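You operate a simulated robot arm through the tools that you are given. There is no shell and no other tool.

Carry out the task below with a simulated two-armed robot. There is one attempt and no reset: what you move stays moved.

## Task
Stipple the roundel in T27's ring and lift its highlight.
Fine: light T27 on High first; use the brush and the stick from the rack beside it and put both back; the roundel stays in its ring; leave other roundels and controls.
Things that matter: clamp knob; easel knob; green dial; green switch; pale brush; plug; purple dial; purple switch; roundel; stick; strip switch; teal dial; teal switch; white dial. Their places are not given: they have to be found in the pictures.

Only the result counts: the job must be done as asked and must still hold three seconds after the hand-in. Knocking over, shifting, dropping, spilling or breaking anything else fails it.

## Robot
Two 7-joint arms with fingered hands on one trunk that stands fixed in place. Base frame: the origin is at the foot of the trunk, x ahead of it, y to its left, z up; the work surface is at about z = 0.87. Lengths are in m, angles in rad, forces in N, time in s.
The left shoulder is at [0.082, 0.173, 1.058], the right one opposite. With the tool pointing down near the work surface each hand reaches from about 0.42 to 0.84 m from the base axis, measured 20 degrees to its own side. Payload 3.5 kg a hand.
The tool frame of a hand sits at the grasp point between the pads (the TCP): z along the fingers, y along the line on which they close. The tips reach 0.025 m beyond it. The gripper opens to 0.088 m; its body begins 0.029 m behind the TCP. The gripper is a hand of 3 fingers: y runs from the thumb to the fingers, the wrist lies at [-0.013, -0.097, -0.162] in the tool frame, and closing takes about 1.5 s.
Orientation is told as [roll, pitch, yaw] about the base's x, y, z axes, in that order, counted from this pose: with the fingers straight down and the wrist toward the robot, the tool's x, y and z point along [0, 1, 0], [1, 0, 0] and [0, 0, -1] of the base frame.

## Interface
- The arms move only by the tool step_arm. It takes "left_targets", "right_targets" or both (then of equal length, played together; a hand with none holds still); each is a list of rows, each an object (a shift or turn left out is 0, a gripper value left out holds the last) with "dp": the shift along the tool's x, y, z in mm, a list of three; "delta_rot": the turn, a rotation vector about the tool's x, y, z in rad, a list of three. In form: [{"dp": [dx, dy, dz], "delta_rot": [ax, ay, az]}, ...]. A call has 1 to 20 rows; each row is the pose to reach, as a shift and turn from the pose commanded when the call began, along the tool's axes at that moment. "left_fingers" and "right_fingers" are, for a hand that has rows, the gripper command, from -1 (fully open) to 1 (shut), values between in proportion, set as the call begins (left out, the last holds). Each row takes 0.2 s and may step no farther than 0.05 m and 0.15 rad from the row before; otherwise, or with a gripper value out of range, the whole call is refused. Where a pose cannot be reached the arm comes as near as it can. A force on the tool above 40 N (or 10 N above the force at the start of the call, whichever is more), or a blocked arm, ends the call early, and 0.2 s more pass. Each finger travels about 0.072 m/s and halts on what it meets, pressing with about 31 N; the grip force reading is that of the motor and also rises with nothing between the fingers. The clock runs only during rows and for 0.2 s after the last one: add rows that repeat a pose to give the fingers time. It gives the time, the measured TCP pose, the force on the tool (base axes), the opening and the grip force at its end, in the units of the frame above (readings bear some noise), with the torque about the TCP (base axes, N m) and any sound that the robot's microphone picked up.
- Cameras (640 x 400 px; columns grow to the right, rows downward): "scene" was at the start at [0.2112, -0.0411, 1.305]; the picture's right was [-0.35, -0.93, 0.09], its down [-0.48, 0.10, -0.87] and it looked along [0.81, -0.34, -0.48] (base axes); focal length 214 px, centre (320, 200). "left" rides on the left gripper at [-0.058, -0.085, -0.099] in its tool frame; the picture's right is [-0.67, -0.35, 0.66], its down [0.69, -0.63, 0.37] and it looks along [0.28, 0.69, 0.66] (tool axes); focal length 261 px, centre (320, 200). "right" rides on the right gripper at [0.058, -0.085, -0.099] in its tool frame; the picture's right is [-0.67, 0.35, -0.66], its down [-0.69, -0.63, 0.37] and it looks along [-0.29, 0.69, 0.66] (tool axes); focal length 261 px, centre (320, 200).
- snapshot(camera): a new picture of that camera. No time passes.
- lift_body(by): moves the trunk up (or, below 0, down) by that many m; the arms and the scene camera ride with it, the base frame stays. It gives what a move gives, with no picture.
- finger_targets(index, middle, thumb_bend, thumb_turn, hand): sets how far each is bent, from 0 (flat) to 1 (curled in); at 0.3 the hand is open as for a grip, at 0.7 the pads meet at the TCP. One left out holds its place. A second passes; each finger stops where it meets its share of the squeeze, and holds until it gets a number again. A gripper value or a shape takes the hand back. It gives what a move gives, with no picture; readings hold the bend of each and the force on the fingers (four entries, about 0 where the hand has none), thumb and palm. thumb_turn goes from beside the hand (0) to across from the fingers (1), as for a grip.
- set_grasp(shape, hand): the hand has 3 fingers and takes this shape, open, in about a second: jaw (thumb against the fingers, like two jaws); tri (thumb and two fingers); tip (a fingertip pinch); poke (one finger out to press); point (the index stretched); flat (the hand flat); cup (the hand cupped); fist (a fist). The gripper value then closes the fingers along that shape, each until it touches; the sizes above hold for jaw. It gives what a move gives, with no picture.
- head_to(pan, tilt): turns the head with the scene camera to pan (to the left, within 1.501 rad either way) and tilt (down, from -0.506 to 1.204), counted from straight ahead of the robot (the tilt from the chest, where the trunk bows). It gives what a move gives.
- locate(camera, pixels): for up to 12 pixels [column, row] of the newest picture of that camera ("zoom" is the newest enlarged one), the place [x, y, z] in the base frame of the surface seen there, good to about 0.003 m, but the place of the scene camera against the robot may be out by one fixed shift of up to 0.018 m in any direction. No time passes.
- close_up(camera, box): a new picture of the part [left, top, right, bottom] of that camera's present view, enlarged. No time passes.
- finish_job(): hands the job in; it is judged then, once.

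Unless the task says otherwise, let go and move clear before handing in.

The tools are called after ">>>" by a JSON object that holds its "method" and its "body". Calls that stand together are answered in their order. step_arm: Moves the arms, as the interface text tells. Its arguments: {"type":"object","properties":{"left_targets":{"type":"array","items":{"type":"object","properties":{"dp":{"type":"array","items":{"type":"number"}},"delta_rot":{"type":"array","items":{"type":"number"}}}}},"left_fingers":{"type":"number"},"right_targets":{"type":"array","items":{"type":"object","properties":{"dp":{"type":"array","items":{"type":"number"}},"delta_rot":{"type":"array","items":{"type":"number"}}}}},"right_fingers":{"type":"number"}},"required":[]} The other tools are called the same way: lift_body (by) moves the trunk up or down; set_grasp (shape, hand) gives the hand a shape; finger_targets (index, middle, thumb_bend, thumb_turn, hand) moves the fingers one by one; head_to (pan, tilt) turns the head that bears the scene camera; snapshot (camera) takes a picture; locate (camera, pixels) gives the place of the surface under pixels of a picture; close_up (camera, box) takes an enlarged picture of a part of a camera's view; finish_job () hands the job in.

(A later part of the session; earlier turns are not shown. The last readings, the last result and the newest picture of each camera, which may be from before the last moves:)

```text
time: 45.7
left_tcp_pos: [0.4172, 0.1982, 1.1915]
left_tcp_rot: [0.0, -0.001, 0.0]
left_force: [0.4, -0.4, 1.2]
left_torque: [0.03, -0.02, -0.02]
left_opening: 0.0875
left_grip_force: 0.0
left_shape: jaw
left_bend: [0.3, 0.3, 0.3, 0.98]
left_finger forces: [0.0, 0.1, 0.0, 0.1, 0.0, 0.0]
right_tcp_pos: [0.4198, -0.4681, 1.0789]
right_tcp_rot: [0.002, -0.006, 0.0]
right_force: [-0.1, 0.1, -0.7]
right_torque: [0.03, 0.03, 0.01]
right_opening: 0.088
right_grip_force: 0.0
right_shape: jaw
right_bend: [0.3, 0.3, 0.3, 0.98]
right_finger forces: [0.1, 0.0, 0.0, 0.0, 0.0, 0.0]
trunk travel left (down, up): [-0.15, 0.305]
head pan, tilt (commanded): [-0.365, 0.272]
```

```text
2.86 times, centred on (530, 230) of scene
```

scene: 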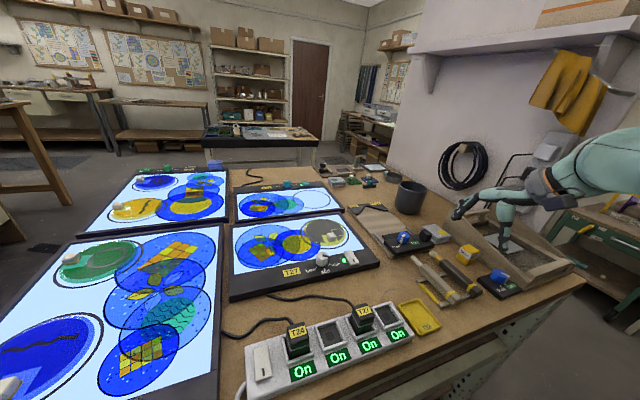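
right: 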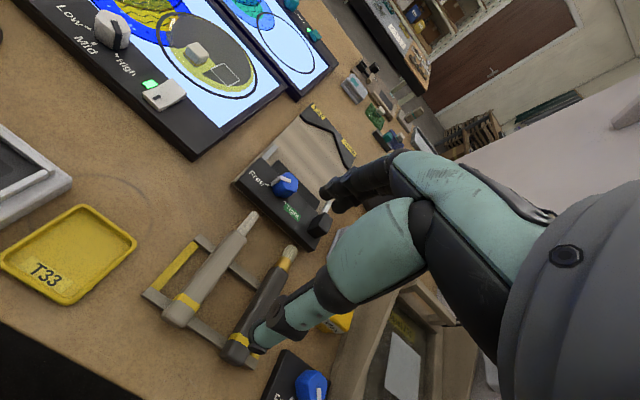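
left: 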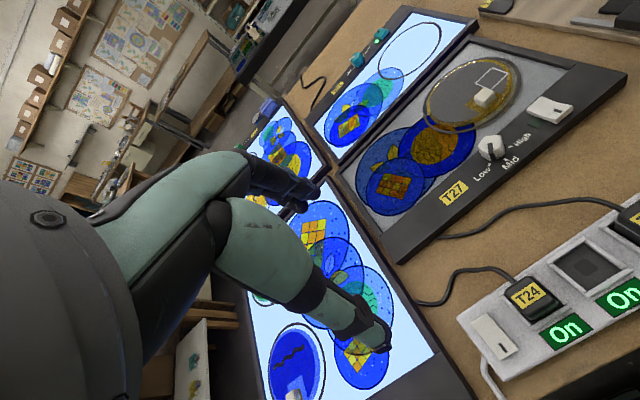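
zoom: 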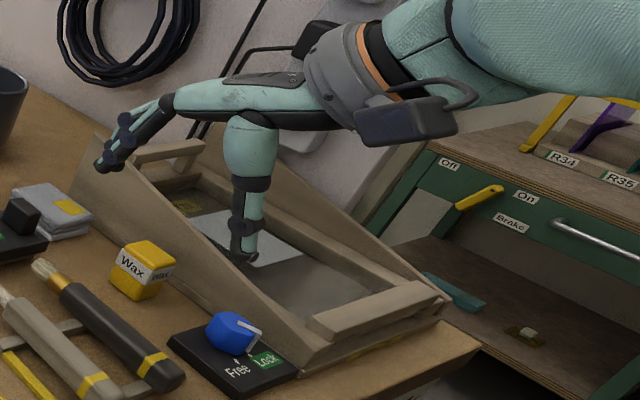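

Everything near the rack is below z≈0.97, so turning at z≈1.07 is safe. I'll test turning clockwise (yaw toward -1.57) above the brush.

>>> {"method": "step_arm", "body": {"right_targets": [{"dp": [-15, 3, 0], "delta_rot": [0, 0, 0.12]}, {"dp": [-30, 5, 0], "delta_rot": [0, 0, 0.26]}, {"dp": [-45, 8, 0], "delta_rot": [0, 0, 0.4]}, {"dp": [-60, 11, 0], "delta_rot": [0, 0, 0.54]}, {"dp": [-62, 11, 0], "delta_rot": [0, 0, 0.68]}, {"dp": [-62, 11, 0], "delta_rot": [0, 0, 0.82]}, {"dp": [-62, 11, 0], "delta_rot": [0, 0, 0.96]}, {"dp": [-62, 11, 0], "delta_rot": [0, 0, 1.1]}]}}

```text
time: 47.5
left_tcp_pos: [0.4166, 0.1985, 1.1905]
left_tcp_rot: [0.001, -0.001, 0.003]
left_force: [0.9, -0.4, 0.1]
left_torque: [-0.02, 0.0, -0.02]
left_opening: 0.0877
left_grip_force: 0.0
left_shape: jaw
left_bend: [0.3, 0.3, 0.3, 0.98]
left_finger forces: [0.0, 0.1, 0.1, 0.0, 0.0, 0.0]
right_tcp_pos: [0.4311, -0.5301, 1.0794]
right_tcp_rot: [0.006, -0.002, -1.101]
right_force: [1.2, 0.6, -0.7]
right_torque: [0.0, 0.01, 0.03]
right_opening: 0.0878
right_grip_force: 0.0
right_shape: jaw
right_bend: [0.3, 0.3, 0.3, 0.98]
right_finger forces: [0.1, 0.0, 0.0, 0.0, 0.0, 0.0]
trunk travel left (down, up): [-0.15, 0.305]
head pan, tilt (commanded): [-0.365, 0.272]
```

Yaw -1.1 is reached cleanly; I'll continue to -1.57.

>>> {"method": "step_arm", "body": {"right_targets": [{"delta_rot": [0, 0, 0.12]}, {"delta_rot": [0, 0, 0.24]}, {"delta_rot": [0, 0, 0.36]}, {"delta_rot": [0, 0, 0.47]}, {"delta_rot": [0, 0, 0.47]}]}}

>>> {"method": "snapshot", "body": {"camera": "right"}}

>>> {"method": "snapshot", "body": {"camera": "scene"}}

```text
time: 48.7
left_tcp_pos: [0.4165, 0.1989, 1.1902]
left_tcp_rot: [-0.001, -0.001, 0.002]
left_force: [0.8, 0.5, -0.4]
left_torque: [0.0, -0.03, -0.01]
left_opening: 0.0874
left_grip_force: 0.0
left_shape: jaw
left_bend: [0.3, 0.3, 0.3, 0.98]
left_finger forces: [0.0, 0.0, 0.0, 0.0, 0.0, 0.0]
right_tcp_pos: [0.4302, -0.5317, 1.0795]
right_tcp_rot: [0.006, 0.003, -1.57]
right_force: [0.2, -0.3, -0.9]
right_torque: [0.0, 0.01, 0.05]
right_opening: 0.0877
right_grip_force: 0.1
right_shape: jaw
right_bend: [0.3, 0.3, 0.3, 0.98]
right_finger forces: [0.0, 0.0, 0.0, 0.0, 0.0, 0.0]
trunk travel left (down, up): [-0.15, 0.305]
head pan, tilt (commanded): [-0.365, 0.272]
```

```text
taken
```

right: 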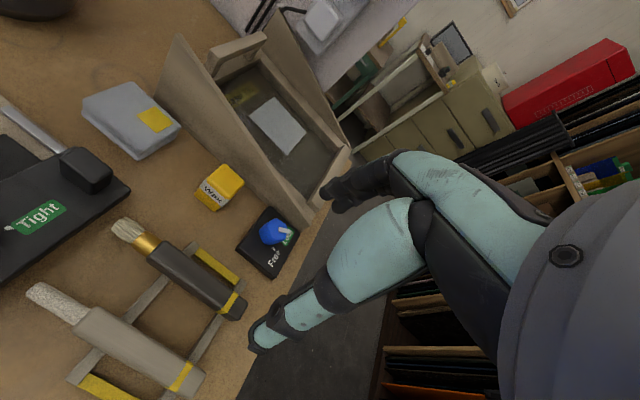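

```text
taken
```

scene: 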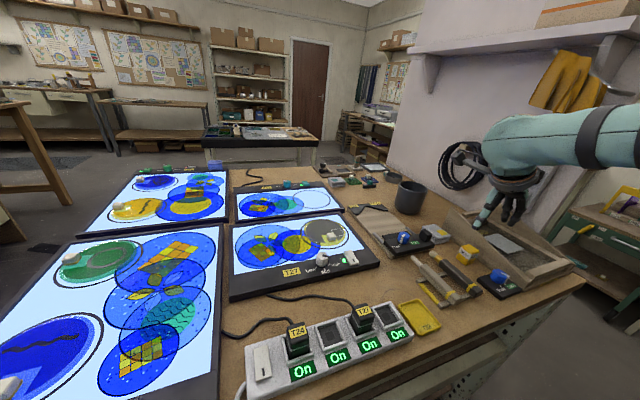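

Yaw -1.57 works over the brush, which would leave the tip along tool +x. Before grasping, I'll test in the air above the roundel whether the hand can tilt that tip downward (roll negative at yaw 0).

>>> {"method": "step_arm", "body": {"right_targets": [{"dp": [15, -15, -20], "delta_rot": [0, 0, -0.14]}, {"dp": [35, -40, -40], "delta_rot": [0, 0, -0.28]}, {"dp": [55, -65, -40], "delta_rot": [0, 0, -0.42]}, {"dp": [80, -90, -40], "delta_rot": [0, 0, -0.56]}, {"dp": [105, -120, -40], "delta_rot": [0, 0, -0.7]}, {"dp": [130, -150, -40], "delta_rot": [0, 0, -0.84]}, {"dp": [155, -180, -40], "delta_rot": [0, 0, -0.98]}, {"dp": [180, -210, -40], "delta_rot": [0, 0, -1.12]}, {"dp": [205, -235, -40], "delta_rot": [0, 0, -1.26]}, {"dp": [230, -260, -40], "delta_rot": [0, 0, -1.4]}, {"dp": [230, -260, -40], "delta_rot": [0, 0, -1.55]}, {"dp": [230, -260, -40], "delta_rot": [0, 0, -1.57]}]}}

>>> {"method": "step_arm", "body": {"right_targets": [{"delta_rot": [0, -0.14, 0]}, {"delta_rot": [0, -0.28, 0]}, {"delta_rot": [0, -0.42, 0]}, {"delta_rot": [0, -0.56, 0]}, {"delta_rot": [0, -0.7, 0]}, {"delta_rot": [0, -0.84, 0]}, {"delta_rot": [0, -0.98, 0]}, {"delta_rot": [0, -0.98, 0]}]}}

>>> {"method": "snapshot", "body": {"camera": "scene"}}

```text
time: 51.3
left_tcp_pos: [0.4154, 0.1991, 1.1916]
left_tcp_rot: [-0.001, 0.0, 0.003]
left_force: [0.1, -0.8, -0.2]
left_torque: [0.01, -0.01, -0.02]
left_opening: 0.0879
left_grip_force: 0.0
left_shape: jaw
left_bend: [0.3, 0.3, 0.3, 0.98]
left_finger forces: [0.0, 0.0, 0.0, 0.0, 0.0, 0.0]
right_tcp_pos: [0.639, -0.3086, 1.1278]
right_tcp_rot: [0.001, -0.007, -0.024]
right_force: [-0.5, 0.5, 1.1]
right_torque: [-0.01, 0.01, -0.03]
right_opening: 0.088
right_grip_force: 0.1
right_shape: jaw
right_bend: [0.3, 0.3, 0.3, 0.98]
right_finger forces: [0.1, 0.0, 0.0, 0.0, 0.0, 0.0]
right hand out of reach, approached as far as the arm can: row 9, 10, 11, 12
trunk travel left (down, up): [-0.15, 0.305]
head pan, tilt (commanded): [-0.365, 0.272]
```

```text
time: 53.1
left_tcp_pos: [0.415, 0.1991, 1.1905]
left_tcp_rot: [-0.001, 0.001, 0.001]
left_force: [0.0, 0.1, 0.2]
left_torque: [-0.01, 0.0, -0.02]
left_opening: 0.0878
left_grip_force: 0.1
left_shape: jaw
left_bend: [0.3, 0.3, 0.3, 0.98]
left_finger forces: [0.1, 0.0, 0.0, 0.0, 0.0, 0.0]
right_tcp_pos: [0.5997, -0.3534, 1.1282]
right_tcp_rot: [-0.959, -0.007, 0.002]
right_force: [-0.2, 0.1, -0.4]
right_torque: [0.0, 0.03, 0.0]
right_opening: 0.0879
right_grip_force: 0.1
right_shape: jaw
right_bend: [0.3, 0.3, 0.3, 0.98]
right_finger forces: [0.1, 0.1, 0.1, 0.0, 0.0, 0.1]
right hand out of reach, approached as far as the arm can: row 1, 2, 3, 4, 5, 6, 7, 8
trunk travel left (down, up): [-0.15, 0.305]
head pan, tilt (commanded): [-0.365, 0.272]
```

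```text
taken
```

scene: 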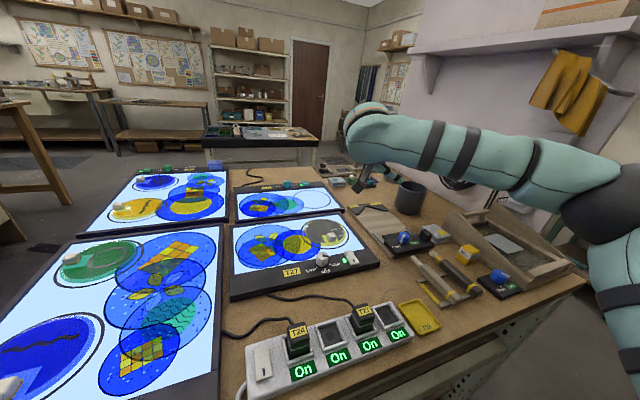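

Tilting the tip down (roll ≈-0.96) is possible, but the arm was pulled in at this height (z 1.13). I'll try the same tilt lower and further out, near (0.65,-0.32,1.0), where the wrist is closer to shoulder level.

>>> {"method": "step_arm", "body": {"right_targets": [{"dp": [29, 12, 11]}, {"dp": [58, 25, 22]}, {"dp": [87, 38, 33]}, {"dp": [115, 50, 44]}, {"dp": [115, 50, 44]}]}}

>>> {"method": "snapshot", "body": {"camera": "scene"}}

```text
time: 54.3
left_tcp_pos: [0.415, 0.1993, 1.1903]
left_tcp_rot: [-0.001, 0.001, 0.001]
left_force: [-0.2, -0.2, 0.4]
left_torque: [-0.01, 0.01, 0.02]
left_opening: 0.0877
left_grip_force: 0.0
left_shape: jaw
left_bend: [0.3, 0.3, 0.3, 0.98]
left_finger forces: [0.0, 0.0, 0.1, 0.0, 0.0, 0.0]
right_tcp_pos: [0.607, -0.3622, 1.0131]
right_tcp_rot: [-0.977, -0.006, 0.001]
right_force: [0.2, 0.4, -0.3]
right_torque: [-0.03, -0.02, 0.0]
right_opening: 0.088
right_grip_force: 0.0
right_shape: jaw
right_bend: [0.3, 0.3, 0.3, 0.98]
right_finger forces: [0.1, 0.0, 0.0, 0.0, 0.0, 0.0]
right hand out of reach, approached as far as the arm can: row 1, 2, 3, 4, 5
trunk travel left (down, up): [-0.15, 0.305]
head pan, tilt (commanded): [-0.365, 0.272]
```

```text
taken
```

scene: 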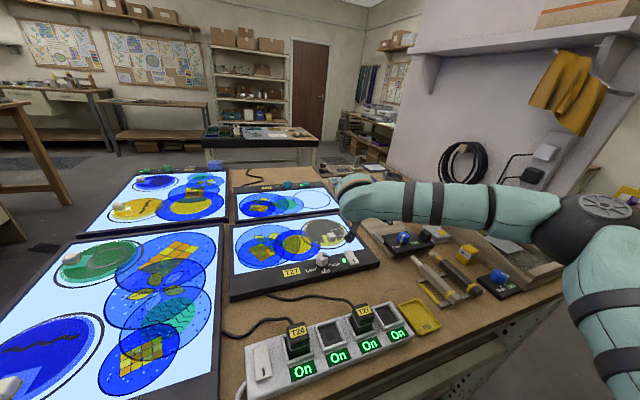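

The arm is limited at x≈0.61 with this tilt, because the fingers then fold back toward the forearm that comes from the right. The opposite tilt (fingers pointing left, roll positive) should be natural; I'll test that in the air.

>>> {"method": "step_arm", "body": {"right_targets": [{"dp": [-12, 0, -9], "delta_rot": [0, 0.14, 0]}, {"dp": [-24, 0, -17], "delta_rot": [0, 0.28, 0]}, {"dp": [-24, 0, -17], "delta_rot": [0, 0.42, 0]}, {"dp": [-24, 0, -17], "delta_rot": [0, 0.56, 0]}, {"dp": [-24, 0, -17], "delta_rot": [0, 0.7, 0]}, {"dp": [-24, 0, -17], "delta_rot": [0, 0.84, 0]}, {"dp": [-24, 0, -17], "delta_rot": [0, 0.98, 0]}, {"dp": [-10, 8, -30], "delta_rot": [0, 1.12, 0]}, {"dp": [5, 16, -45], "delta_rot": [0, 1.26, 0]}, {"dp": [18, 24, -60], "delta_rot": [0, 1.4, 0]}, {"dp": [30, 32, -75], "delta_rot": [0, 1.54, 0]}, {"dp": [42, 42, -86], "delta_rot": [0, 1.68, 0]}, {"dp": [55, 53, -96], "delta_rot": [0, 1.82, 0]}, {"dp": [55, 53, -96], "delta_rot": [0, 1.95, 0]}, {"dp": [55, 53, -96], "delta_rot": [0, 1.95, 0]}]}}

>>> {"method": "snapshot", "body": {"camera": "scene"}}

```text
time: 57.5
left_tcp_pos: [0.4188, 0.1978, 1.1905]
left_tcp_rot: [0.001, 0.0, 0.001]
left_force: [0.4, -0.5, 0.2]
left_torque: [-0.02, 0.0, 0.01]
left_opening: 0.0879
left_grip_force: 0.1
left_shape: jaw
left_bend: [0.3, 0.3, 0.3, 0.98]
left_finger forces: [0.0, 0.1, 0.0, 0.0, 0.1, 0.1]
right_tcp_pos: [0.6262, -0.2178, 1.0553]
right_tcp_rot: [0.966, -0.005, -0.005]
right_force: [-0.5, 0.0, -0.6]
right_torque: [-0.05, -0.02, 0.01]
right_opening: 0.0881
right_grip_force: 0.0
right_shape: jaw
right_bend: [0.3, 0.3, 0.3, 0.98]
right_finger forces: [0.1, 0.0, 0.0, 0.2, 0.0, 0.0]
right hand out of reach, approached as far as the arm can: row 13, 14, 15
trunk travel left (down, up): [-0.15, 0.305]
head pan, tilt (commanded): [-0.365, 0.272]
```

```text
taken
```

scene: 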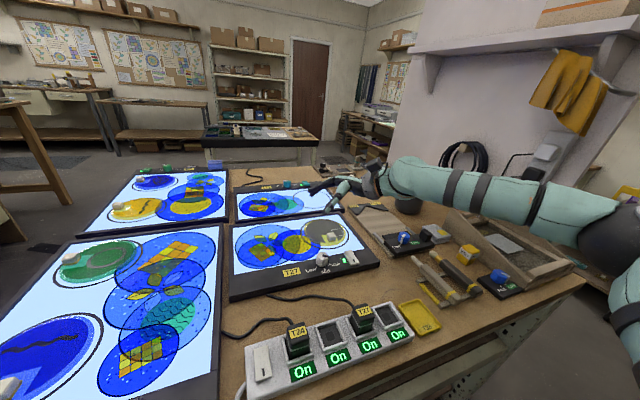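

Roll +0.97 is reached at (0.626,-0.218,1.055). I'll test lowering and reaching a little further out, still clear of everything.

>>> {"method": "step_arm", "body": {"right_targets": [{"dp": [-15, 0, 10]}, {"dp": [-30, 5, 20]}, {"dp": [-45, 12, 30]}, {"dp": [-60, 20, 41]}, {"dp": [-60, 30, 41]}, {"dp": [-60, 30, 41]}]}}

>>> {"method": "snapshot", "body": {"camera": "right"}}

>>> {"method": "snapshot", "body": {"camera": "scene"}}

```text
time: 58.9
left_tcp_pos: [0.4168, 0.2001, 1.1908]
left_tcp_rot: [0.001, 0.0, 0.001]
left_force: [-0.4, 0.4, -0.1]
left_torque: [0.0, 0.0, 0.01]
left_opening: 0.0878
left_grip_force: 0.0
left_shape: jaw
left_bend: [0.3, 0.3, 0.3, 0.98]
left_finger forces: [0.0, 0.1, 0.1, 0.0, 0.0, 0.1]
right_tcp_pos: [0.6147, -0.1897, 1.0212]
right_tcp_rot: [0.964, -0.005, -0.006]
right_force: [0.0, 0.2, 0.3]
right_torque: [0.01, -0.01, 0.02]
right_opening: 0.0881
right_grip_force: 0.1
right_shape: jaw
right_bend: [0.3, 0.3, 0.3, 0.98]
right_finger forces: [0.0, 0.0, 0.0, 0.0, 0.1, 0.0]
right hand out of reach, approached as far as the arm can: row 1, 2, 3, 4, 5, 6
trunk travel left (down, up): [-0.15, 0.305]
head pan, tilt (commanded): [-0.365, 0.272]
```

```text
taken
```

right: 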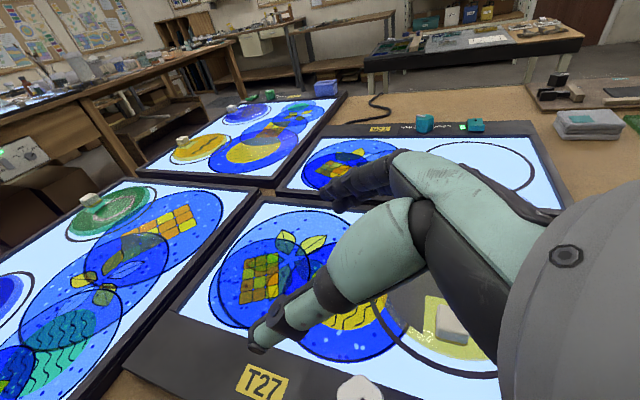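

```text
taken
```

scene: 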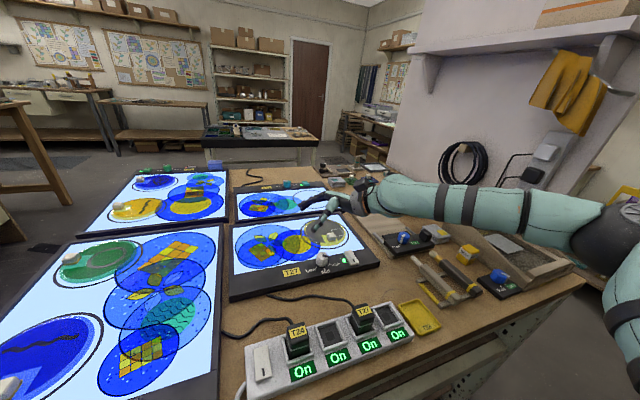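

This tilt too is limited near x≈0.61. A better plan is to split the tilt: grasp the brush with fingers slanted forward, so an upright hand already points it down, then add tilt at the roundel with yaw ≈1 (fingers pointing away from me). I'll return upright first and test that pose.

>>> {"method": "step_arm", "body": {"right_targets": [{"dp": [0, 0, -20], "delta_rot": [0, -0.14, 0]}, {"dp": [0, 0, -40], "delta_rot": [0, -0.28, 0]}, {"dp": [-1, 0, -60], "delta_rot": [0, -0.42, 0]}, {"dp": [-1, 0, -72], "delta_rot": [0, -0.56, 0]}, {"dp": [-1, 0, -72], "delta_rot": [0, -0.7, 0]}, {"dp": [-1, 0, -72], "delta_rot": [0, -0.84, 0]}, {"dp": [-1, 0, -72], "delta_rot": [0, -0.964, 0]}, {"dp": [-1, 0, -72], "delta_rot": [0, -0.964, 0]}]}}

>>> {"method": "step_arm", "body": {"right_targets": [{"delta_rot": [0, 0, -0.14]}, {"delta_rot": [0, 0, -0.28]}, {"delta_rot": [0, 0, -0.42]}, {"delta_rot": [0, 0, -0.56]}, {"delta_rot": [0, 0, -0.7]}, {"delta_rot": [0, 0, -0.84]}, {"delta_rot": [0, 0, -1.0]}, {"delta_rot": [0, 0, -1.0]}]}}

```text
time: 60.7
left_tcp_pos: [0.4168, 0.1986, 1.1903]
left_tcp_rot: [0.001, 0.0, 0.001]
left_force: [0.2, -0.9, 0.8]
left_torque: [-0.02, -0.01, -0.02]
left_opening: 0.0876
left_grip_force: 0.1
left_shape: jaw
left_bend: [0.3, 0.3, 0.3, 0.98]
left_finger forces: [0.0, 0.0, 0.0, 0.0, 0.0, 0.0]
right_tcp_pos: [0.6141, -0.2488, 1.0609]
right_tcp_rot: [0.007, -0.005, 0.0]
right_force: [0.7, -0.2, 0.3]
right_torque: [0.0, 0.0, 0.0]
right_opening: 0.088
right_grip_force: 0.0
right_shape: jaw
right_bend: [0.3, 0.3, 0.3, 0.98]
right_finger forces: [0.0, 0.0, 0.1, 0.0, 0.0, 0.0]
trunk travel left (down, up): [-0.15, 0.305]
head pan, tilt (commanded): [-0.365, 0.272]
```

```text
refused: row 7 steps farther than a row can; nothing moved
```

Upright again at (0.614,-0.249,1.061). I'll redo the turn to yaw 1.0 with smaller rows, then tilt.

>>> {"method": "step_arm", "body": {"right_targets": [{"delta_rot": [0, 0, -0.14]}, {"delta_rot": [0, 0, -0.28]}, {"delta_rot": [0, 0, -0.42]}, {"delta_rot": [0, 0, -0.56]}, {"delta_rot": [0, 0, -0.7]}, {"delta_rot": [0, 0, -0.84]}, {"delta_rot": [0, 0, -0.95]}, {"delta_rot": [0, 0, -1.0]}]}}

>>> {"method": "step_arm", "body": {"right_targets": [{"delta_rot": [0, -0.14, 0]}, {"delta_rot": [0, -0.28, 0]}, {"delta_rot": [0, -0.42, 0]}, {"delta_rot": [0, -0.56, 0]}, {"delta_rot": [0, -0.7, 0]}, {"delta_rot": [0, -0.7, 0]}]}}

>>> {"method": "snapshot", "body": {"camera": "scene"}}

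```text
time: 62.5
left_tcp_pos: [0.4175, 0.1987, 1.1915]
left_tcp_rot: [0.001, -0.001, 0.003]
left_force: [-0.2, 0.2, -0.7]
left_torque: [-0.01, 0.01, -0.01]
left_opening: 0.0876
left_grip_force: 0.1
left_shape: jaw
left_bend: [0.3, 0.3, 0.3, 0.98]
left_finger forces: [0.1, 0.0, 0.0, 0.0, 0.0, 0.0]
right_tcp_pos: [0.6079, -0.2512, 1.0599]
right_tcp_rot: [-0.002, -0.011, 1.001]
right_force: [-0.1, 0.6, 0.9]
right_torque: [0.03, 0.0, 0.04]
right_opening: 0.0879
right_grip_force: 0.0
right_shape: jaw
right_bend: [0.3, 0.3, 0.3, 0.98]
right_finger forces: [0.0, 0.0, 0.0, 0.1, 0.0, 0.1]
right hand out of reach, approached as far as the arm can: row 7, 8
trunk travel left (down, up): [-0.15, 0.305]
head pan, tilt (commanded): [-0.365, 0.272]
```

```text
time: 63.9
left_tcp_pos: [0.4176, 0.1984, 1.1911]
left_tcp_rot: [0.0, 0.001, 0.001]
left_force: [-0.1, -0.6, 0.0]
left_torque: [0.04, -0.02, -0.02]
left_opening: 0.0874
left_grip_force: 0.1
left_shape: jaw
left_bend: [0.3, 0.3, 0.3, 0.98]
left_finger forces: [0.0, 0.0, 0.0, 0.1, 0.0, 0.0]
right_tcp_pos: [0.6082, -0.2529, 1.0584]
right_tcp_rot: [-0.702, -0.01, 1.0]
right_force: [0.0, -0.7, -0.8]
right_torque: [0.02, 0.0, 0.0]
right_opening: 0.088
right_grip_force: 0.0
right_shape: jaw
right_bend: [0.3, 0.3, 0.3, 0.98]
right_finger forces: [0.0, 0.1, 0.0, 0.0, 0.1, 0.0]
trunk travel left (down, up): [-0.15, 0.305]
head pan, tilt (commanded): [-0.365, 0.272]
```

```text
taken
```

scene: 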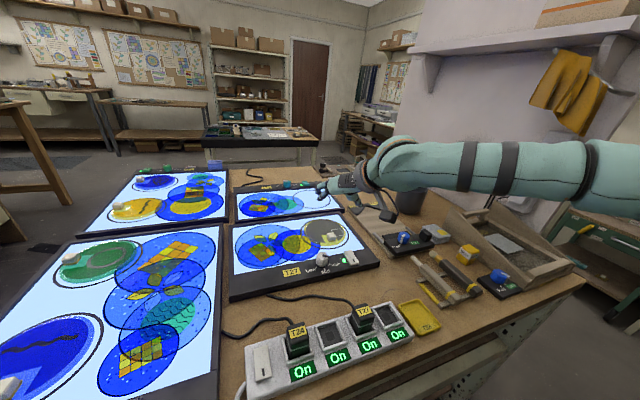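

This pose works without warning: yaw 1.0 with tilt -0.7 at (0.608,-0.253,1.058). I'll test reaching out and down toward the roundel area, (0.69,-0.28,0.985).

>>> {"method": "step_arm", "body": {"right_targets": [{"dp": [-4, 5, 25]}, {"dp": [-8, 10, 50]}, {"dp": [-12, 15, 75]}, {"dp": [-17, 21, 100]}, {"dp": [-18, 23, 112]}, {"dp": [-18, 23, 112]}]}}

>>> {"method": "snapshot", "body": {"camera": "scene"}}

>>> {"method": "snapshot", "body": {"camera": "right"}}

```text
time: 65.3
left_tcp_pos: [0.4154, 0.1985, 1.1909]
left_tcp_rot: [0.001, -0.001, 0.002]
left_force: [-0.3, -0.7, 0.6]
left_torque: [0.01, -0.03, -0.01]
left_opening: 0.0878
left_grip_force: 0.0
left_shape: jaw
left_bend: [0.3, 0.3, 0.3, 0.98]
left_finger forces: [0.0, 0.0, 0.0, 0.0, 0.0, 0.0]
right_tcp_pos: [0.6887, -0.2789, 0.9875]
right_tcp_rot: [-0.701, -0.011, 1.0]
right_force: [0.3, -0.2, 0.8]
right_torque: [-0.01, -0.01, -0.01]
right_opening: 0.0882
right_grip_force: 0.1
right_shape: jaw
right_bend: [0.3, 0.3, 0.3, 0.98]
right_finger forces: [0.0, 0.1, 0.1, 0.0, 0.0, 0.0]
right hand out of reach, approached as far as the arm can: row 5, 6
trunk travel left (down, up): [-0.15, 0.305]
head pan, tilt (commanded): [-0.365, 0.272]
```

```text
taken
```

scene: 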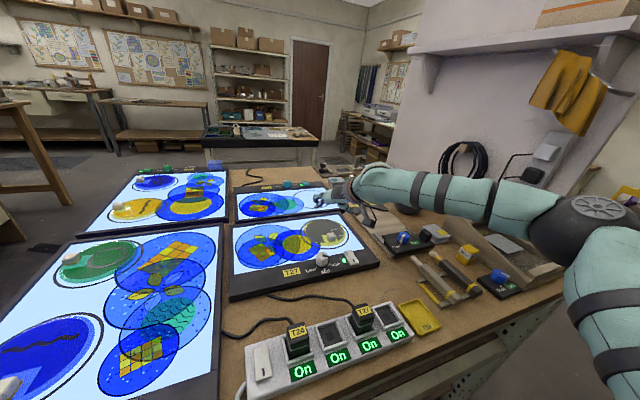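

```text
taken
```

right: 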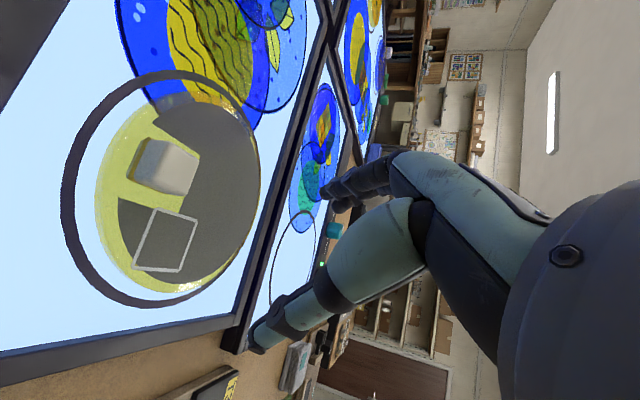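

The slanted pose reaches (0.689,-0.279,0.988), good for working the roundel with a brush gripped slantwise. Now back over to the rack to test the matching slanted grasp (yaw -1.57, fingers leaning toward the tip).

>>> {"method": "step_arm", "body": {"right_targets": [{"dp": [6, -8, -40]}, {"dp": [12, -16, -80]}, {"dp": [18, -23, -112]}, {"dp": [18, -23, -112]}]}}

>>> {"method": "step_arm", "body": {"right_targets": [{"delta_rot": [0, 0.14, 0]}, {"delta_rot": [0, 0.28, 0]}, {"delta_rot": [0, 0.42, 0]}, {"delta_rot": [0, 0.56, 0]}, {"delta_rot": [0, 0.7, 0]}, {"delta_rot": [0, 0.7, 0]}]}}

```text
time: 66.3
left_tcp_pos: [0.4177, 0.1985, 1.1909]
left_tcp_rot: [0.001, -0.001, 0.004]
left_force: [-0.1, 0.2, -0.5]
left_torque: [0.04, -0.03, 0.0]
left_opening: 0.088
left_grip_force: 0.0
left_shape: jaw
left_bend: [0.3, 0.3, 0.3, 0.98]
left_finger forces: [0.1, 0.1, 0.0, 0.0, 0.0, 0.2]
right_tcp_pos: [0.6014, -0.2531, 1.0593]
right_tcp_rot: [-0.699, -0.009, 1.001]
right_force: [0.1, 0.4, 0.7]
right_torque: [0.01, 0.0, -0.02]
right_opening: 0.0881
right_grip_force: 0.0
right_shape: jaw
right_bend: [0.3, 0.3, 0.3, 0.98]
right_finger forces: [0.1, 0.1, 0.0, 0.1, 0.1, 0.0]
trunk travel left (down, up): [-0.15, 0.305]
head pan, tilt (commanded): [-0.365, 0.272]
```

```text
time: 67.7
left_tcp_pos: [0.4162, 0.198, 1.1917]
left_tcp_rot: [0.0, 0.0, 0.002]
left_force: [0.3, -0.1, 0.0]
left_torque: [-0.03, -0.03, 0.01]
left_opening: 0.0879
left_grip_force: 0.1
left_shape: jaw
left_bend: [0.3, 0.3, 0.3, 0.98]
left_finger forces: [0.1, 0.1, 0.0, 0.0, 0.0, 0.0]
right_tcp_pos: [0.6031, -0.2527, 1.0598]
right_tcp_rot: [0.0, -0.01, 1.0]
right_force: [0.3, 1.0, -0.4]
right_torque: [-0.02, -0.01, -0.02]
right_opening: 0.088
right_grip_force: 0.1
right_shape: jaw
right_bend: [0.3, 0.3, 0.3, 0.98]
right_finger forces: [0.1, 0.0, 0.0, 0.0, 0.0, 0.1]
trunk travel left (down, up): [-0.15, 0.305]
head pan, tilt (commanded): [-0.365, 0.272]
```

Upright at (0.603,-0.253,1.060), yaw 1.0. I'll swing over to the rack while turning to yaw -1.57.

>>> {"method": "step_arm", "body": {"right_targets": [{"dp": [1, -17, -5], "delta_rot": [0, 0, 0.143]}, {"dp": [2, -34, -10], "delta_rot": [0, 0, 0.286]}, {"dp": [3, -51, -10], "delta_rot": [0, 0, 0.429]}, {"dp": [5, -68, -10], "delta_rot": [0, 0, 0.572]}, {"dp": [6, -85, -10], "delta_rot": [0, 0, 0.715]}, {"dp": [7, -102, -10], "delta_rot": [0, 0, 0.858]}, {"dp": [8, -119, -10], "delta_rot": [0, 0, 1.0]}, {"dp": [9, -136, -10], "delta_rot": [0, 0, 1.143]}, {"dp": [10, -153, -10], "delta_rot": [0, 0, 1.286]}, {"dp": [11, -170, -10], "delta_rot": [0, 0, 1.429]}, {"dp": [13, -187, -10], "delta_rot": [0, 0, 1.572]}, {"dp": [14, -204, -10], "delta_rot": [0, 0, 1.715]}, {"dp": [15, -221, -10], "delta_rot": [0, 0, 1.858]}, {"dp": [16, -238, -10], "delta_rot": [0, 0, 2.0]}, {"dp": [17, -255, -10], "delta_rot": [0, 0, 2.143]}, {"dp": [18, -272, -10], "delta_rot": [0, 0, 2.286]}, {"dp": [20, -290, -10], "delta_rot": [0, 0, 2.429]}, {"dp": [20, -306, -10], "delta_rot": [0, 0, 2.57]}, {"dp": [20, -306, -10], "delta_rot": [0, 0, 2.57]}], "right_fingers": -0.15}}

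```text
time: 71.7
left_tcp_pos: [0.4172, 0.1984, 1.1911]
left_tcp_rot: [-0.001, 0.001, 0.0]
left_force: [0.5, -0.1, -1.0]
left_torque: [0.03, 0.01, -0.01]
left_opening: 0.0874
left_grip_force: 0.2
left_shape: jaw
left_bend: [0.3, 0.3, 0.3, 0.98]
left_finger forces: [0.1, 0.0, 0.0, 0.0, 0.0, 0.0]
right_tcp_pos: [0.4217, -0.5005, 1.0663]
right_tcp_rot: [0.007, 0.007, -1.57]
right_force: [0.4, 0.8, 0.1]
right_torque: [-0.03, 0.03, 0.01]
right_opening: 0.0511
right_grip_force: 0.1
right_shape: jaw
right_bend: [0.74, 0.41, 0.66, 1.0]
right_finger forces: [0.0, 0.0, 0.1, 0.1, 0.0, 0.1]
trunk travel left (down, up): [-0.15, 0.305]
head pan, tilt (commanded): [-0.365, 0.272]
```

The hand is at yaw -1.57 above the rack, but the index reads bent 0.74 at this part-closing; I'll look at the fingers.

>>> {"method": "snapshot", "body": {"camera": "right"}}

>>> {"method": "close_up", "body": {"camera": "scene", "box": [400, 150, 560, 310]}}

```text
taken
```

right: 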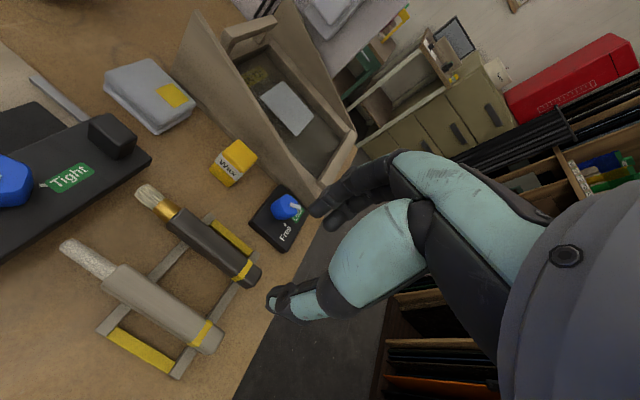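

```text
2.50 times, centred on (480, 230) of scene
```

zoom: 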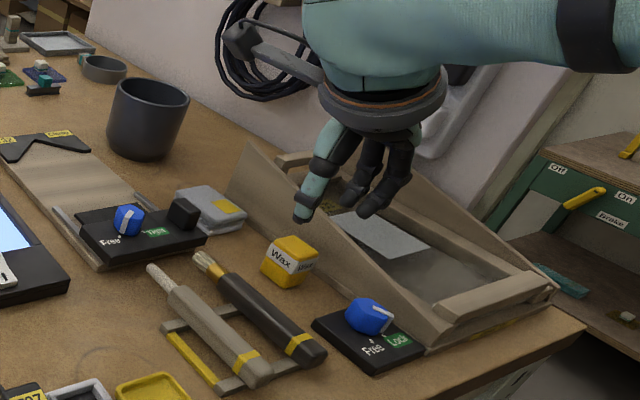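

The two fingers look symmetric, so the grip is fine. I'll tilt the hand forward (fingers leaning toward the brush tip) by 0.7 here in the air and read whether it reaches.

>>> {"method": "step_arm", "body": {"right_targets": [{"delta_rot": [0, 0.14, 0]}, {"delta_rot": [0, 0.28, 0]}, {"delta_rot": [0, 0.42, 0]}, {"delta_rot": [0, 0.56, 0]}, {"delta_rot": [0, 0.7, 0]}, {"delta_rot": [0, 0.7, 0]}]}}

>>> {"method": "snapshot", "body": {"camera": "scene"}}

```text
time: 73.1
left_tcp_pos: [0.4165, 0.1991, 1.19]
left_tcp_rot: [0.0, -0.001, 0.003]
left_force: [0.1, 0.0, 0.5]
left_torque: [-0.02, -0.02, -0.05]
left_opening: 0.0875
left_grip_force: 0.1
left_shape: jaw
left_bend: [0.3, 0.3, 0.3, 0.98]
left_finger forces: [0.1, 0.1, 0.1, 0.0, 0.0, 0.1]
right_tcp_pos: [0.4207, -0.5014, 1.0663]
right_tcp_rot: [0.708, 0.01, -1.569]
right_force: [0.6, 0.4, 0.0]
right_torque: [0.02, 0.0, -0.01]
right_opening: 0.0511
right_grip_force: 0.2
right_shape: jaw
right_bend: [0.74, 0.41, 0.66, 1.0]
right_finger forces: [0.0, 0.1, 0.0, 0.0, 0.0, 0.1]
trunk travel left (down, up): [-0.15, 0.305]
head pan, tilt (commanded): [-0.365, 0.272]
```

```text
taken
```

scene: 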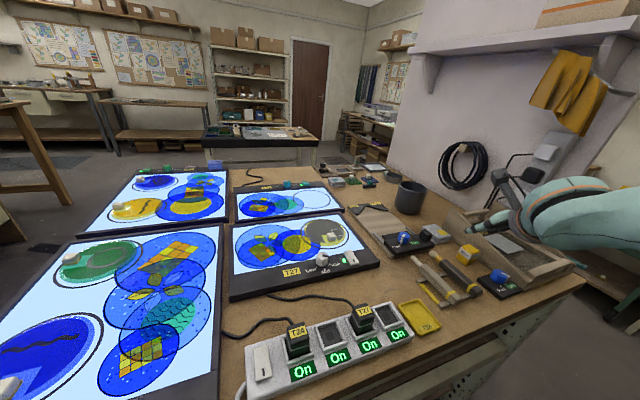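

The 0.7 forward tilt is reached at the rack. I'll come down toward the brush to about (0.405,-0.53,0.96) and check alignment with the camera.

>>> {"method": "step_arm", "body": {"right_targets": [{"dp": [-20, 7, 17]}, {"dp": [-40, 14, 35]}, {"dp": [-60, 22, 53]}, {"dp": [-81, 29, 70]}, {"dp": [-81, 29, 70]}]}}

>>> {"method": "snapshot", "body": {"camera": "right"}}

>>> {"method": "snapshot", "body": {"camera": "scene"}}

```text
time: 74.3
left_tcp_pos: [0.4161, 0.1991, 1.1896]
left_tcp_rot: [0.0, 0.0, 0.002]
left_force: [0.0, 1.4, 0.4]
left_torque: [-0.01, -0.03, -0.01]
left_opening: 0.0878
left_grip_force: 0.0
left_shape: jaw
left_bend: [0.3, 0.3, 0.3, 0.98]
left_finger forces: [0.1, 0.0, 0.0, 0.0, 0.0, 0.1]
right_tcp_pos: [0.4032, -0.5267, 0.9615]
right_tcp_rot: [0.709, 0.007, -1.569]
right_force: [-0.4, 0.1, 0.8]
right_torque: [-0.03, 0.0, -0.01]
right_opening: 0.0511
right_grip_force: 0.1
right_shape: jaw
right_bend: [0.74, 0.41, 0.66, 1.0]
right_finger forces: [0.1, 0.1, 0.0, 0.1, 0.1, 0.0]
trunk travel left (down, up): [-0.15, 0.305]
head pan, tilt (commanded): [-0.365, 0.272]
```

```text
taken
```

right: 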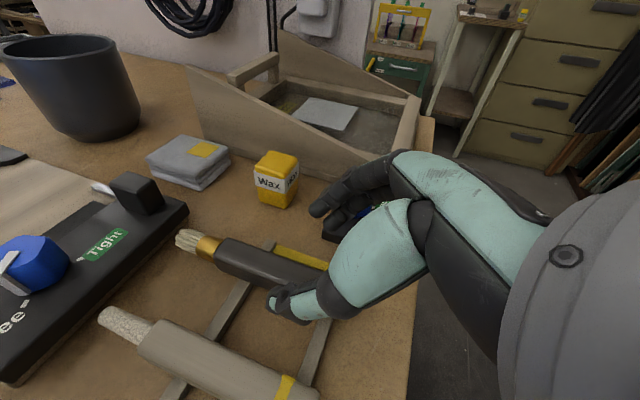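

```text
taken
```

scene: 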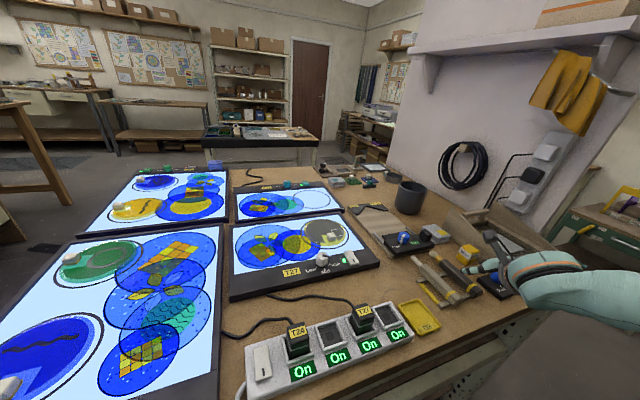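

The arm reaches well. I'll measure the brush midline from this view to align the jaw's y.

>>> {"method": "close_up", "body": {"camera": "right", "box": [160, 190, 360, 330]}}

>>> {"method": "locate", "body": {"camera": "right", "pixels": [[188, 240], [207, 246], [230, 252], [250, 258], [270, 264], [222, 262], [226, 242], [250, 270], [262, 254], [270, 281], [300, 260], [300, 320]]}}

```text
2.86 times, centred on (260, 260) of right
```

zoom: 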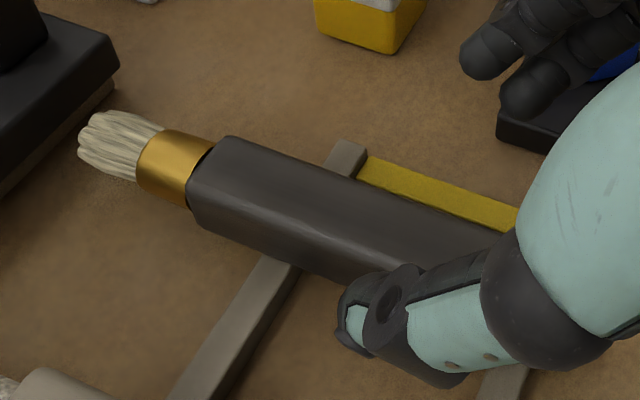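

```text
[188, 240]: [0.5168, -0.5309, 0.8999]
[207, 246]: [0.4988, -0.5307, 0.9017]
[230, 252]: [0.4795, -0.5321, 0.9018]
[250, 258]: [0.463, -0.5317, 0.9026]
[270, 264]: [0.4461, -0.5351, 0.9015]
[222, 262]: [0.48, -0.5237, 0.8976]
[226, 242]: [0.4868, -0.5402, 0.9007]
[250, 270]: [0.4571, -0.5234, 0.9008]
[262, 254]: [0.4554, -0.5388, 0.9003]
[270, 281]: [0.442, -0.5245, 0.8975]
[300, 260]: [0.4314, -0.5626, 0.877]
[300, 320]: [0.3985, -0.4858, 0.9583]
```

The brush midline is y≈-0.5315, width ~0.018. I'll measure the fingertips relative to the TCP to know how low I can go.

>>> {"method": "locate", "body": {"camera": "right", "pixels": [[269, 303], [272, 310], [267, 296], [280, 318], [316, 212], [312, 207], [331, 225], [326, 221], [335, 232], [320, 216]]}}

```text
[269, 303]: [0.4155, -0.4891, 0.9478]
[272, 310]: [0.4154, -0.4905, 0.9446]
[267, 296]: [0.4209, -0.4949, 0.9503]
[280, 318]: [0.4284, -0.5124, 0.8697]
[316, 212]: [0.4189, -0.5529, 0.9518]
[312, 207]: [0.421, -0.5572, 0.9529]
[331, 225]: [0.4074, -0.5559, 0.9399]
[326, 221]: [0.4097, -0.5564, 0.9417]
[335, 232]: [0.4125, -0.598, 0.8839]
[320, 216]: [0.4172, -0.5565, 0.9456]
```

The lowest fingertip is ~0.024 below the TCP, so z≈0.904 clears rails and bar. I'll descend onto the brush handle.

>>> {"method": "step_arm", "body": {"right_targets": [{"dp": [-8, 5, 14]}, {"dp": [-16, 5, 28]}, {"dp": [-24, 5, 44]}, {"dp": [-28.5, 5, 51.5]}, {"dp": [-28.5, 5, 51.5]}]}}

>>> {"method": "close_up", "body": {"camera": "right", "box": [160, 160, 400, 330]}}

>>> {"method": "close_up", "body": {"camera": "scene", "box": [400, 220, 540, 310]}}

```text
time: 75.5
left_tcp_pos: [0.416, 0.1986, 1.1901]
left_tcp_rot: [-0.002, 0.0, 0.001]
left_force: [-0.4, -0.6, -0.1]
left_torque: [-0.01, 0.0, 0.03]
left_opening: 0.0877
left_grip_force: 0.1
left_shape: jaw
left_bend: [0.3, 0.3, 0.3, 0.98]
left_finger forces: [0.1, 0.0, 0.1, 0.0, 0.0, 0.1]
right_tcp_pos: [0.4153, -0.5326, 0.9022]
right_tcp_rot: [0.707, 0.006, -1.57]
right_force: [0.5, 0.6, 0.4]
right_torque: [0.03, -0.01, -0.01]
right_opening: 0.0508
right_grip_force: 0.0
right_shape: jaw
right_bend: [0.74, 0.41, 0.66, 1.0]
right_finger forces: [0.1, 0.1, 0.0, 0.2, 0.0, 0.0]
trunk travel left (down, up): [-0.15, 0.305]
head pan, tilt (commanded): [-0.365, 0.272]
```

```text
2.35 times, centred on (280, 245) of right
```

zoom: 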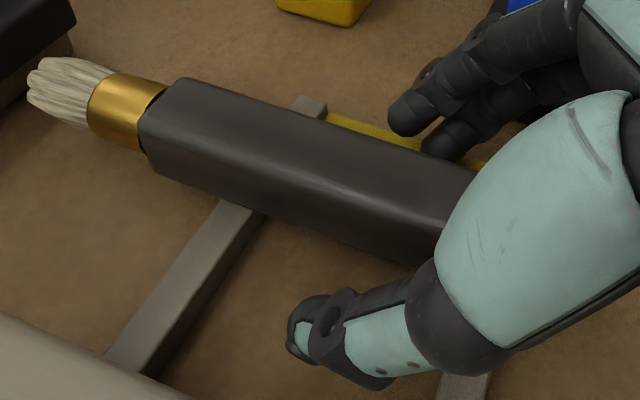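

```text
4.44 times, centred on (470, 265) of scene
```

zoom: 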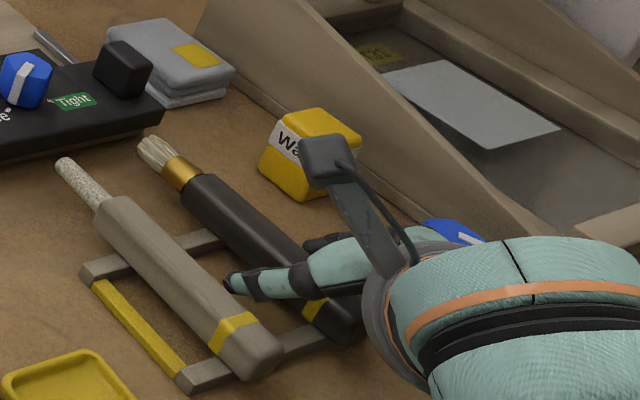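

The handle lies between thumb (320,325 in zoom) and fingers (430,130). I'll close on it.

>>> {"method": "step_arm", "body": {"right_targets": [{"dp": [0, 0, 0]}, {"dp": [0, 0, 0]}, {"dp": [0, 0, 0]}, {"dp": [0, 0, 0]}, {"dp": [0, 0, 0]}, {"dp": [0, 0, 0]}, {"dp": [0, 0, 0]}], "right_fingers": 1.0}}

>>> {"method": "close_up", "body": {"camera": "right", "box": [160, 160, 400, 330]}}

>>> {"method": "close_up", "body": {"camera": "scene", "box": [400, 220, 540, 310]}}

```text
time: 77.1
left_tcp_pos: [0.4168, 0.198, 1.1905]
left_tcp_rot: [0.0, -0.001, 0.003]
left_force: [-0.2, -0.1, 0.2]
left_torque: [0.02, 0.03, -0.03]
left_opening: 0.0877
left_grip_force: 0.0
left_shape: jaw
left_bend: [0.3, 0.3, 0.3, 0.98]
left_finger forces: [0.0, 0.1, 0.0, 0.0, 0.0, 0.1]
right_tcp_pos: [0.4156, -0.5325, 0.9028]
right_tcp_rot: [0.706, 0.01, -1.569]
right_force: [0.2, -0.4, 0.5]
right_torque: [0.01, -0.01, -0.02]
right_opening: 0.017
right_grip_force: 31.0
right_shape: jaw
right_bend: [0.73, 0.6, 0.75, 1.0]
right_finger forces: [18.2, 9.6, 0.0, 0.0, 27.6, 0.0]
trunk travel left (down, up): [-0.15, 0.305]
head pan, tilt (commanded): [-0.365, 0.272]
```

```text
2.35 times, centred on (280, 245) of right
```

zoom: 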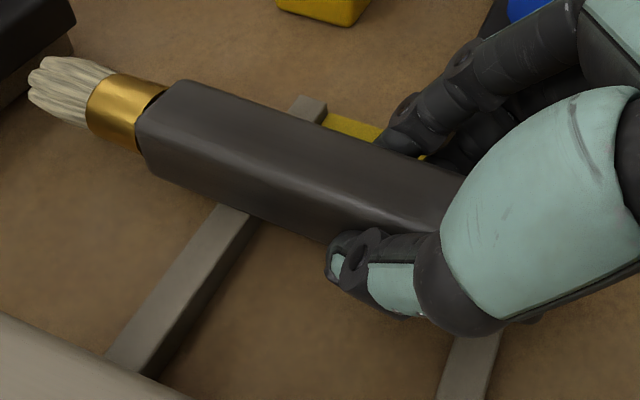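

```text
4.44 times, centred on (470, 265) of scene
```

zoom: 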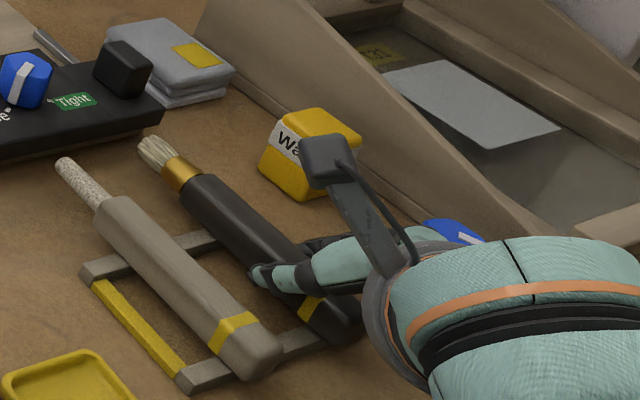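

The brush is firmly held (28 N, opening 0.017). I'll lift it straight up off the rack.

>>> {"method": "step_arm", "body": {"right_targets": [{"dp": [6.5, 0, -7.6]}, {"dp": [19.5, 0, -22.8]}, {"dp": [39, 0, -45.6]}, {"dp": [65, 0, -76]}, {"dp": [91, 0, -106]}, {"dp": [110, 0, -129]}, {"dp": [110, 0, -129]}]}}

>>> {"method": "snapshot", "body": {"camera": "right"}}

>>> {"method": "snapshot", "body": {"camera": "scene"}}

```text
time: 78.7
left_tcp_pos: [0.4165, 0.1994, 1.1911]
left_tcp_rot: [-0.001, -0.001, 0.002]
left_force: [-0.1, -0.9, 0.8]
left_torque: [-0.04, -0.02, 0.02]
left_opening: 0.0877
left_grip_force: 0.0
left_shape: jaw
left_bend: [0.3, 0.3, 0.3, 0.98]
left_finger forces: [0.1, 0.1, 0.1, 0.0, 0.1, 0.0]
right_tcp_pos: [0.4144, -0.5335, 1.0703]
right_tcp_rot: [0.705, 0.01, -1.567]
right_force: [-0.2, 0.2, -0.8]
right_torque: [0.0, -0.01, 0.0]
right_opening: 0.0164
right_grip_force: 31.1
right_shape: jaw
right_bend: [0.73, 0.6, 0.75, 1.0]
right_finger forces: [17.9, 9.6, 0.0, 0.0, 27.6, 0.0]
trunk travel left (down, up): [-0.15, 0.305]
head pan, tilt (commanded): [-0.365, 0.272]
```

```text
taken
```

right: 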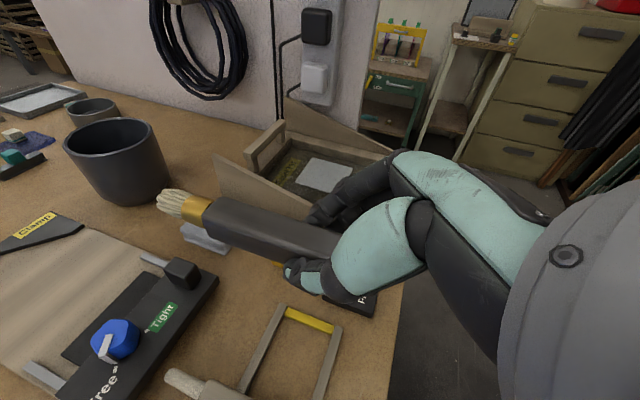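

```text
taken
```

scene: 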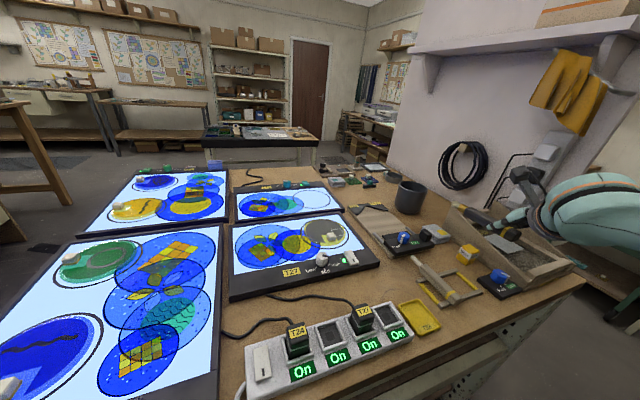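

The brush is clear of the rack and held steady. I'll measure its tip in this picture, then bring the hand upright.

>>> {"method": "locate", "body": {"camera": "right", "pixels": [[160, 197], [163, 207], [172, 200], [198, 210], [190, 207], [185, 200]]}}

>>> {"method": "step_arm", "body": {"right_targets": [{"dp": [6, 0, -8], "delta_rot": [0, -0.14, 0]}, {"dp": [13, 0, -15], "delta_rot": [0, -0.28, 0]}, {"dp": [13, 0, -15], "delta_rot": [0, -0.42, 0]}, {"dp": [13, 0, -15], "delta_rot": [0, -0.56, 0]}, {"dp": [13, 0, -15], "delta_rot": [0, -0.7, 0]}, {"dp": [13, 0, -15], "delta_rot": [0, -0.706, 0]}]}}

```text
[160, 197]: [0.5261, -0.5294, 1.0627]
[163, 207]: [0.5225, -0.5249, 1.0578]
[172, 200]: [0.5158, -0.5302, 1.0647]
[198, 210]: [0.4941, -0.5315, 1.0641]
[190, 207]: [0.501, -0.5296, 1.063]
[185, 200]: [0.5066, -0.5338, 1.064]
```

```text
time: 80.1
left_tcp_pos: [0.4157, 0.1982, 1.1906]
left_tcp_rot: [-0.001, 0.0, 0.003]
left_force: [0.9, 0.0, -0.3]
left_torque: [0.0, -0.03, 0.01]
left_opening: 0.0878
left_grip_force: 0.0
left_shape: jaw
left_bend: [0.3, 0.3, 0.3, 0.98]
left_finger forces: [0.0, 0.0, 0.1, 0.0, 0.0, 0.0]
right_tcp_pos: [0.4158, -0.5337, 1.0923]
right_tcp_rot: [0.001, 0.011, -1.57]
right_force: [-0.4, -0.5, -1.2]
right_torque: [-0.03, 0.01, 0.02]
right_opening: 0.0165
right_grip_force: 31.0
right_shape: jaw
right_bend: [0.73, 0.6, 0.75, 1.0]
right_finger forces: [17.8, 9.7, 0.0, 0.0, 27.6, 0.0]
trunk travel left (down, up): [-0.15, 0.305]
head pan, tilt (commanded): [-0.365, 0.272]
```

The tip sits at about (0.075,-0.003,0.082) in the tool frame. Now I'll carry it over toward the roundel, turning to yaw 0.9, well above everything.

>>> {"method": "step_arm", "body": {"right_targets": [{"dp": [9, -14, 0], "delta_rot": [0, 0, -0.137]}, {"dp": [18, -28, 0], "delta_rot": [0, 0, -0.274]}, {"dp": [27, -42, 0], "delta_rot": [0, 0, -0.411]}, {"dp": [36, -56, 0], "delta_rot": [0, 0, -0.548]}, {"dp": [45, -70, 0], "delta_rot": [0, 0, -0.685]}, {"dp": [54, -84, 0], "delta_rot": [0, 0, -0.822]}, {"dp": [63, -98, 0], "delta_rot": [0, 0, -0.959]}, {"dp": [72, -112, 0], "delta_rot": [0, 0, -1.096]}, {"dp": [82, -127, 0], "delta_rot": [0, 0, -1.233]}, {"dp": [91, -141, 0], "delta_rot": [0, 0, -1.37]}, {"dp": [100, -155, 0], "delta_rot": [0, 0, -1.507]}, {"dp": [109, -169, 3], "delta_rot": [0, 0, -1.644]}, {"dp": [118, -183, 6], "delta_rot": [0, 0, -1.781]}, {"dp": [127, -197, 9], "delta_rot": [0, 0, -1.918]}, {"dp": [136, -211, 12], "delta_rot": [0, 0, -2.055]}, {"dp": [145, -225, 15], "delta_rot": [0, 0, -2.192]}, {"dp": [154, -240, 18], "delta_rot": [0, 0, -2.329]}, {"dp": [164, -254, 20], "delta_rot": [0, 0, -2.47]}, {"dp": [164, -254, 20], "delta_rot": [0, 0, -2.47]}]}}

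>>> {"method": "snapshot", "body": {"camera": "scene"}}

>>> {"method": "snapshot", "body": {"camera": "right"}}

```text
time: 84.1
left_tcp_pos: [0.4164, 0.1985, 1.1908]
left_tcp_rot: [-0.001, 0.001, 0.003]
left_force: [0.0, -0.1, 0.4]
left_torque: [0.02, 0.02, 0.0]
left_opening: 0.0875
left_grip_force: 0.0
left_shape: jaw
left_bend: [0.3, 0.3, 0.3, 0.98]
left_finger forces: [0.1, 0.0, 0.0, 0.0, 0.0, 0.0]
right_tcp_pos: [0.579, -0.2791, 1.0741]
right_tcp_rot: [0.002, -0.007, 0.903]
right_force: [0.0, -0.4, -1.1]
right_torque: [-0.02, 0.0, -0.03]
right_opening: 0.0166
right_grip_force: 31.0
right_shape: jaw
right_bend: [0.73, 0.6, 0.75, 1.0]
right_finger forces: [17.8, 9.7, 0.0, 0.0, 27.6, 0.0]
trunk travel left (down, up): [-0.15, 0.305]
head pan, tilt (commanded): [-0.365, 0.272]
```

```text
taken
```

scene: 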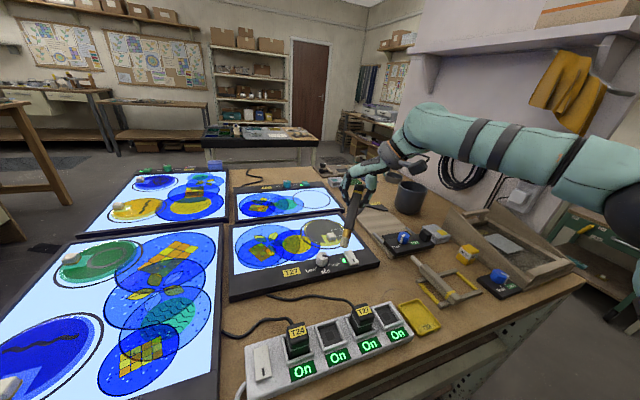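

```text
taken
```

right: 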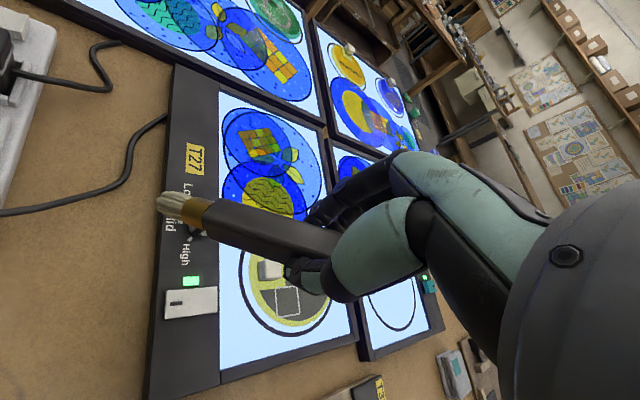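

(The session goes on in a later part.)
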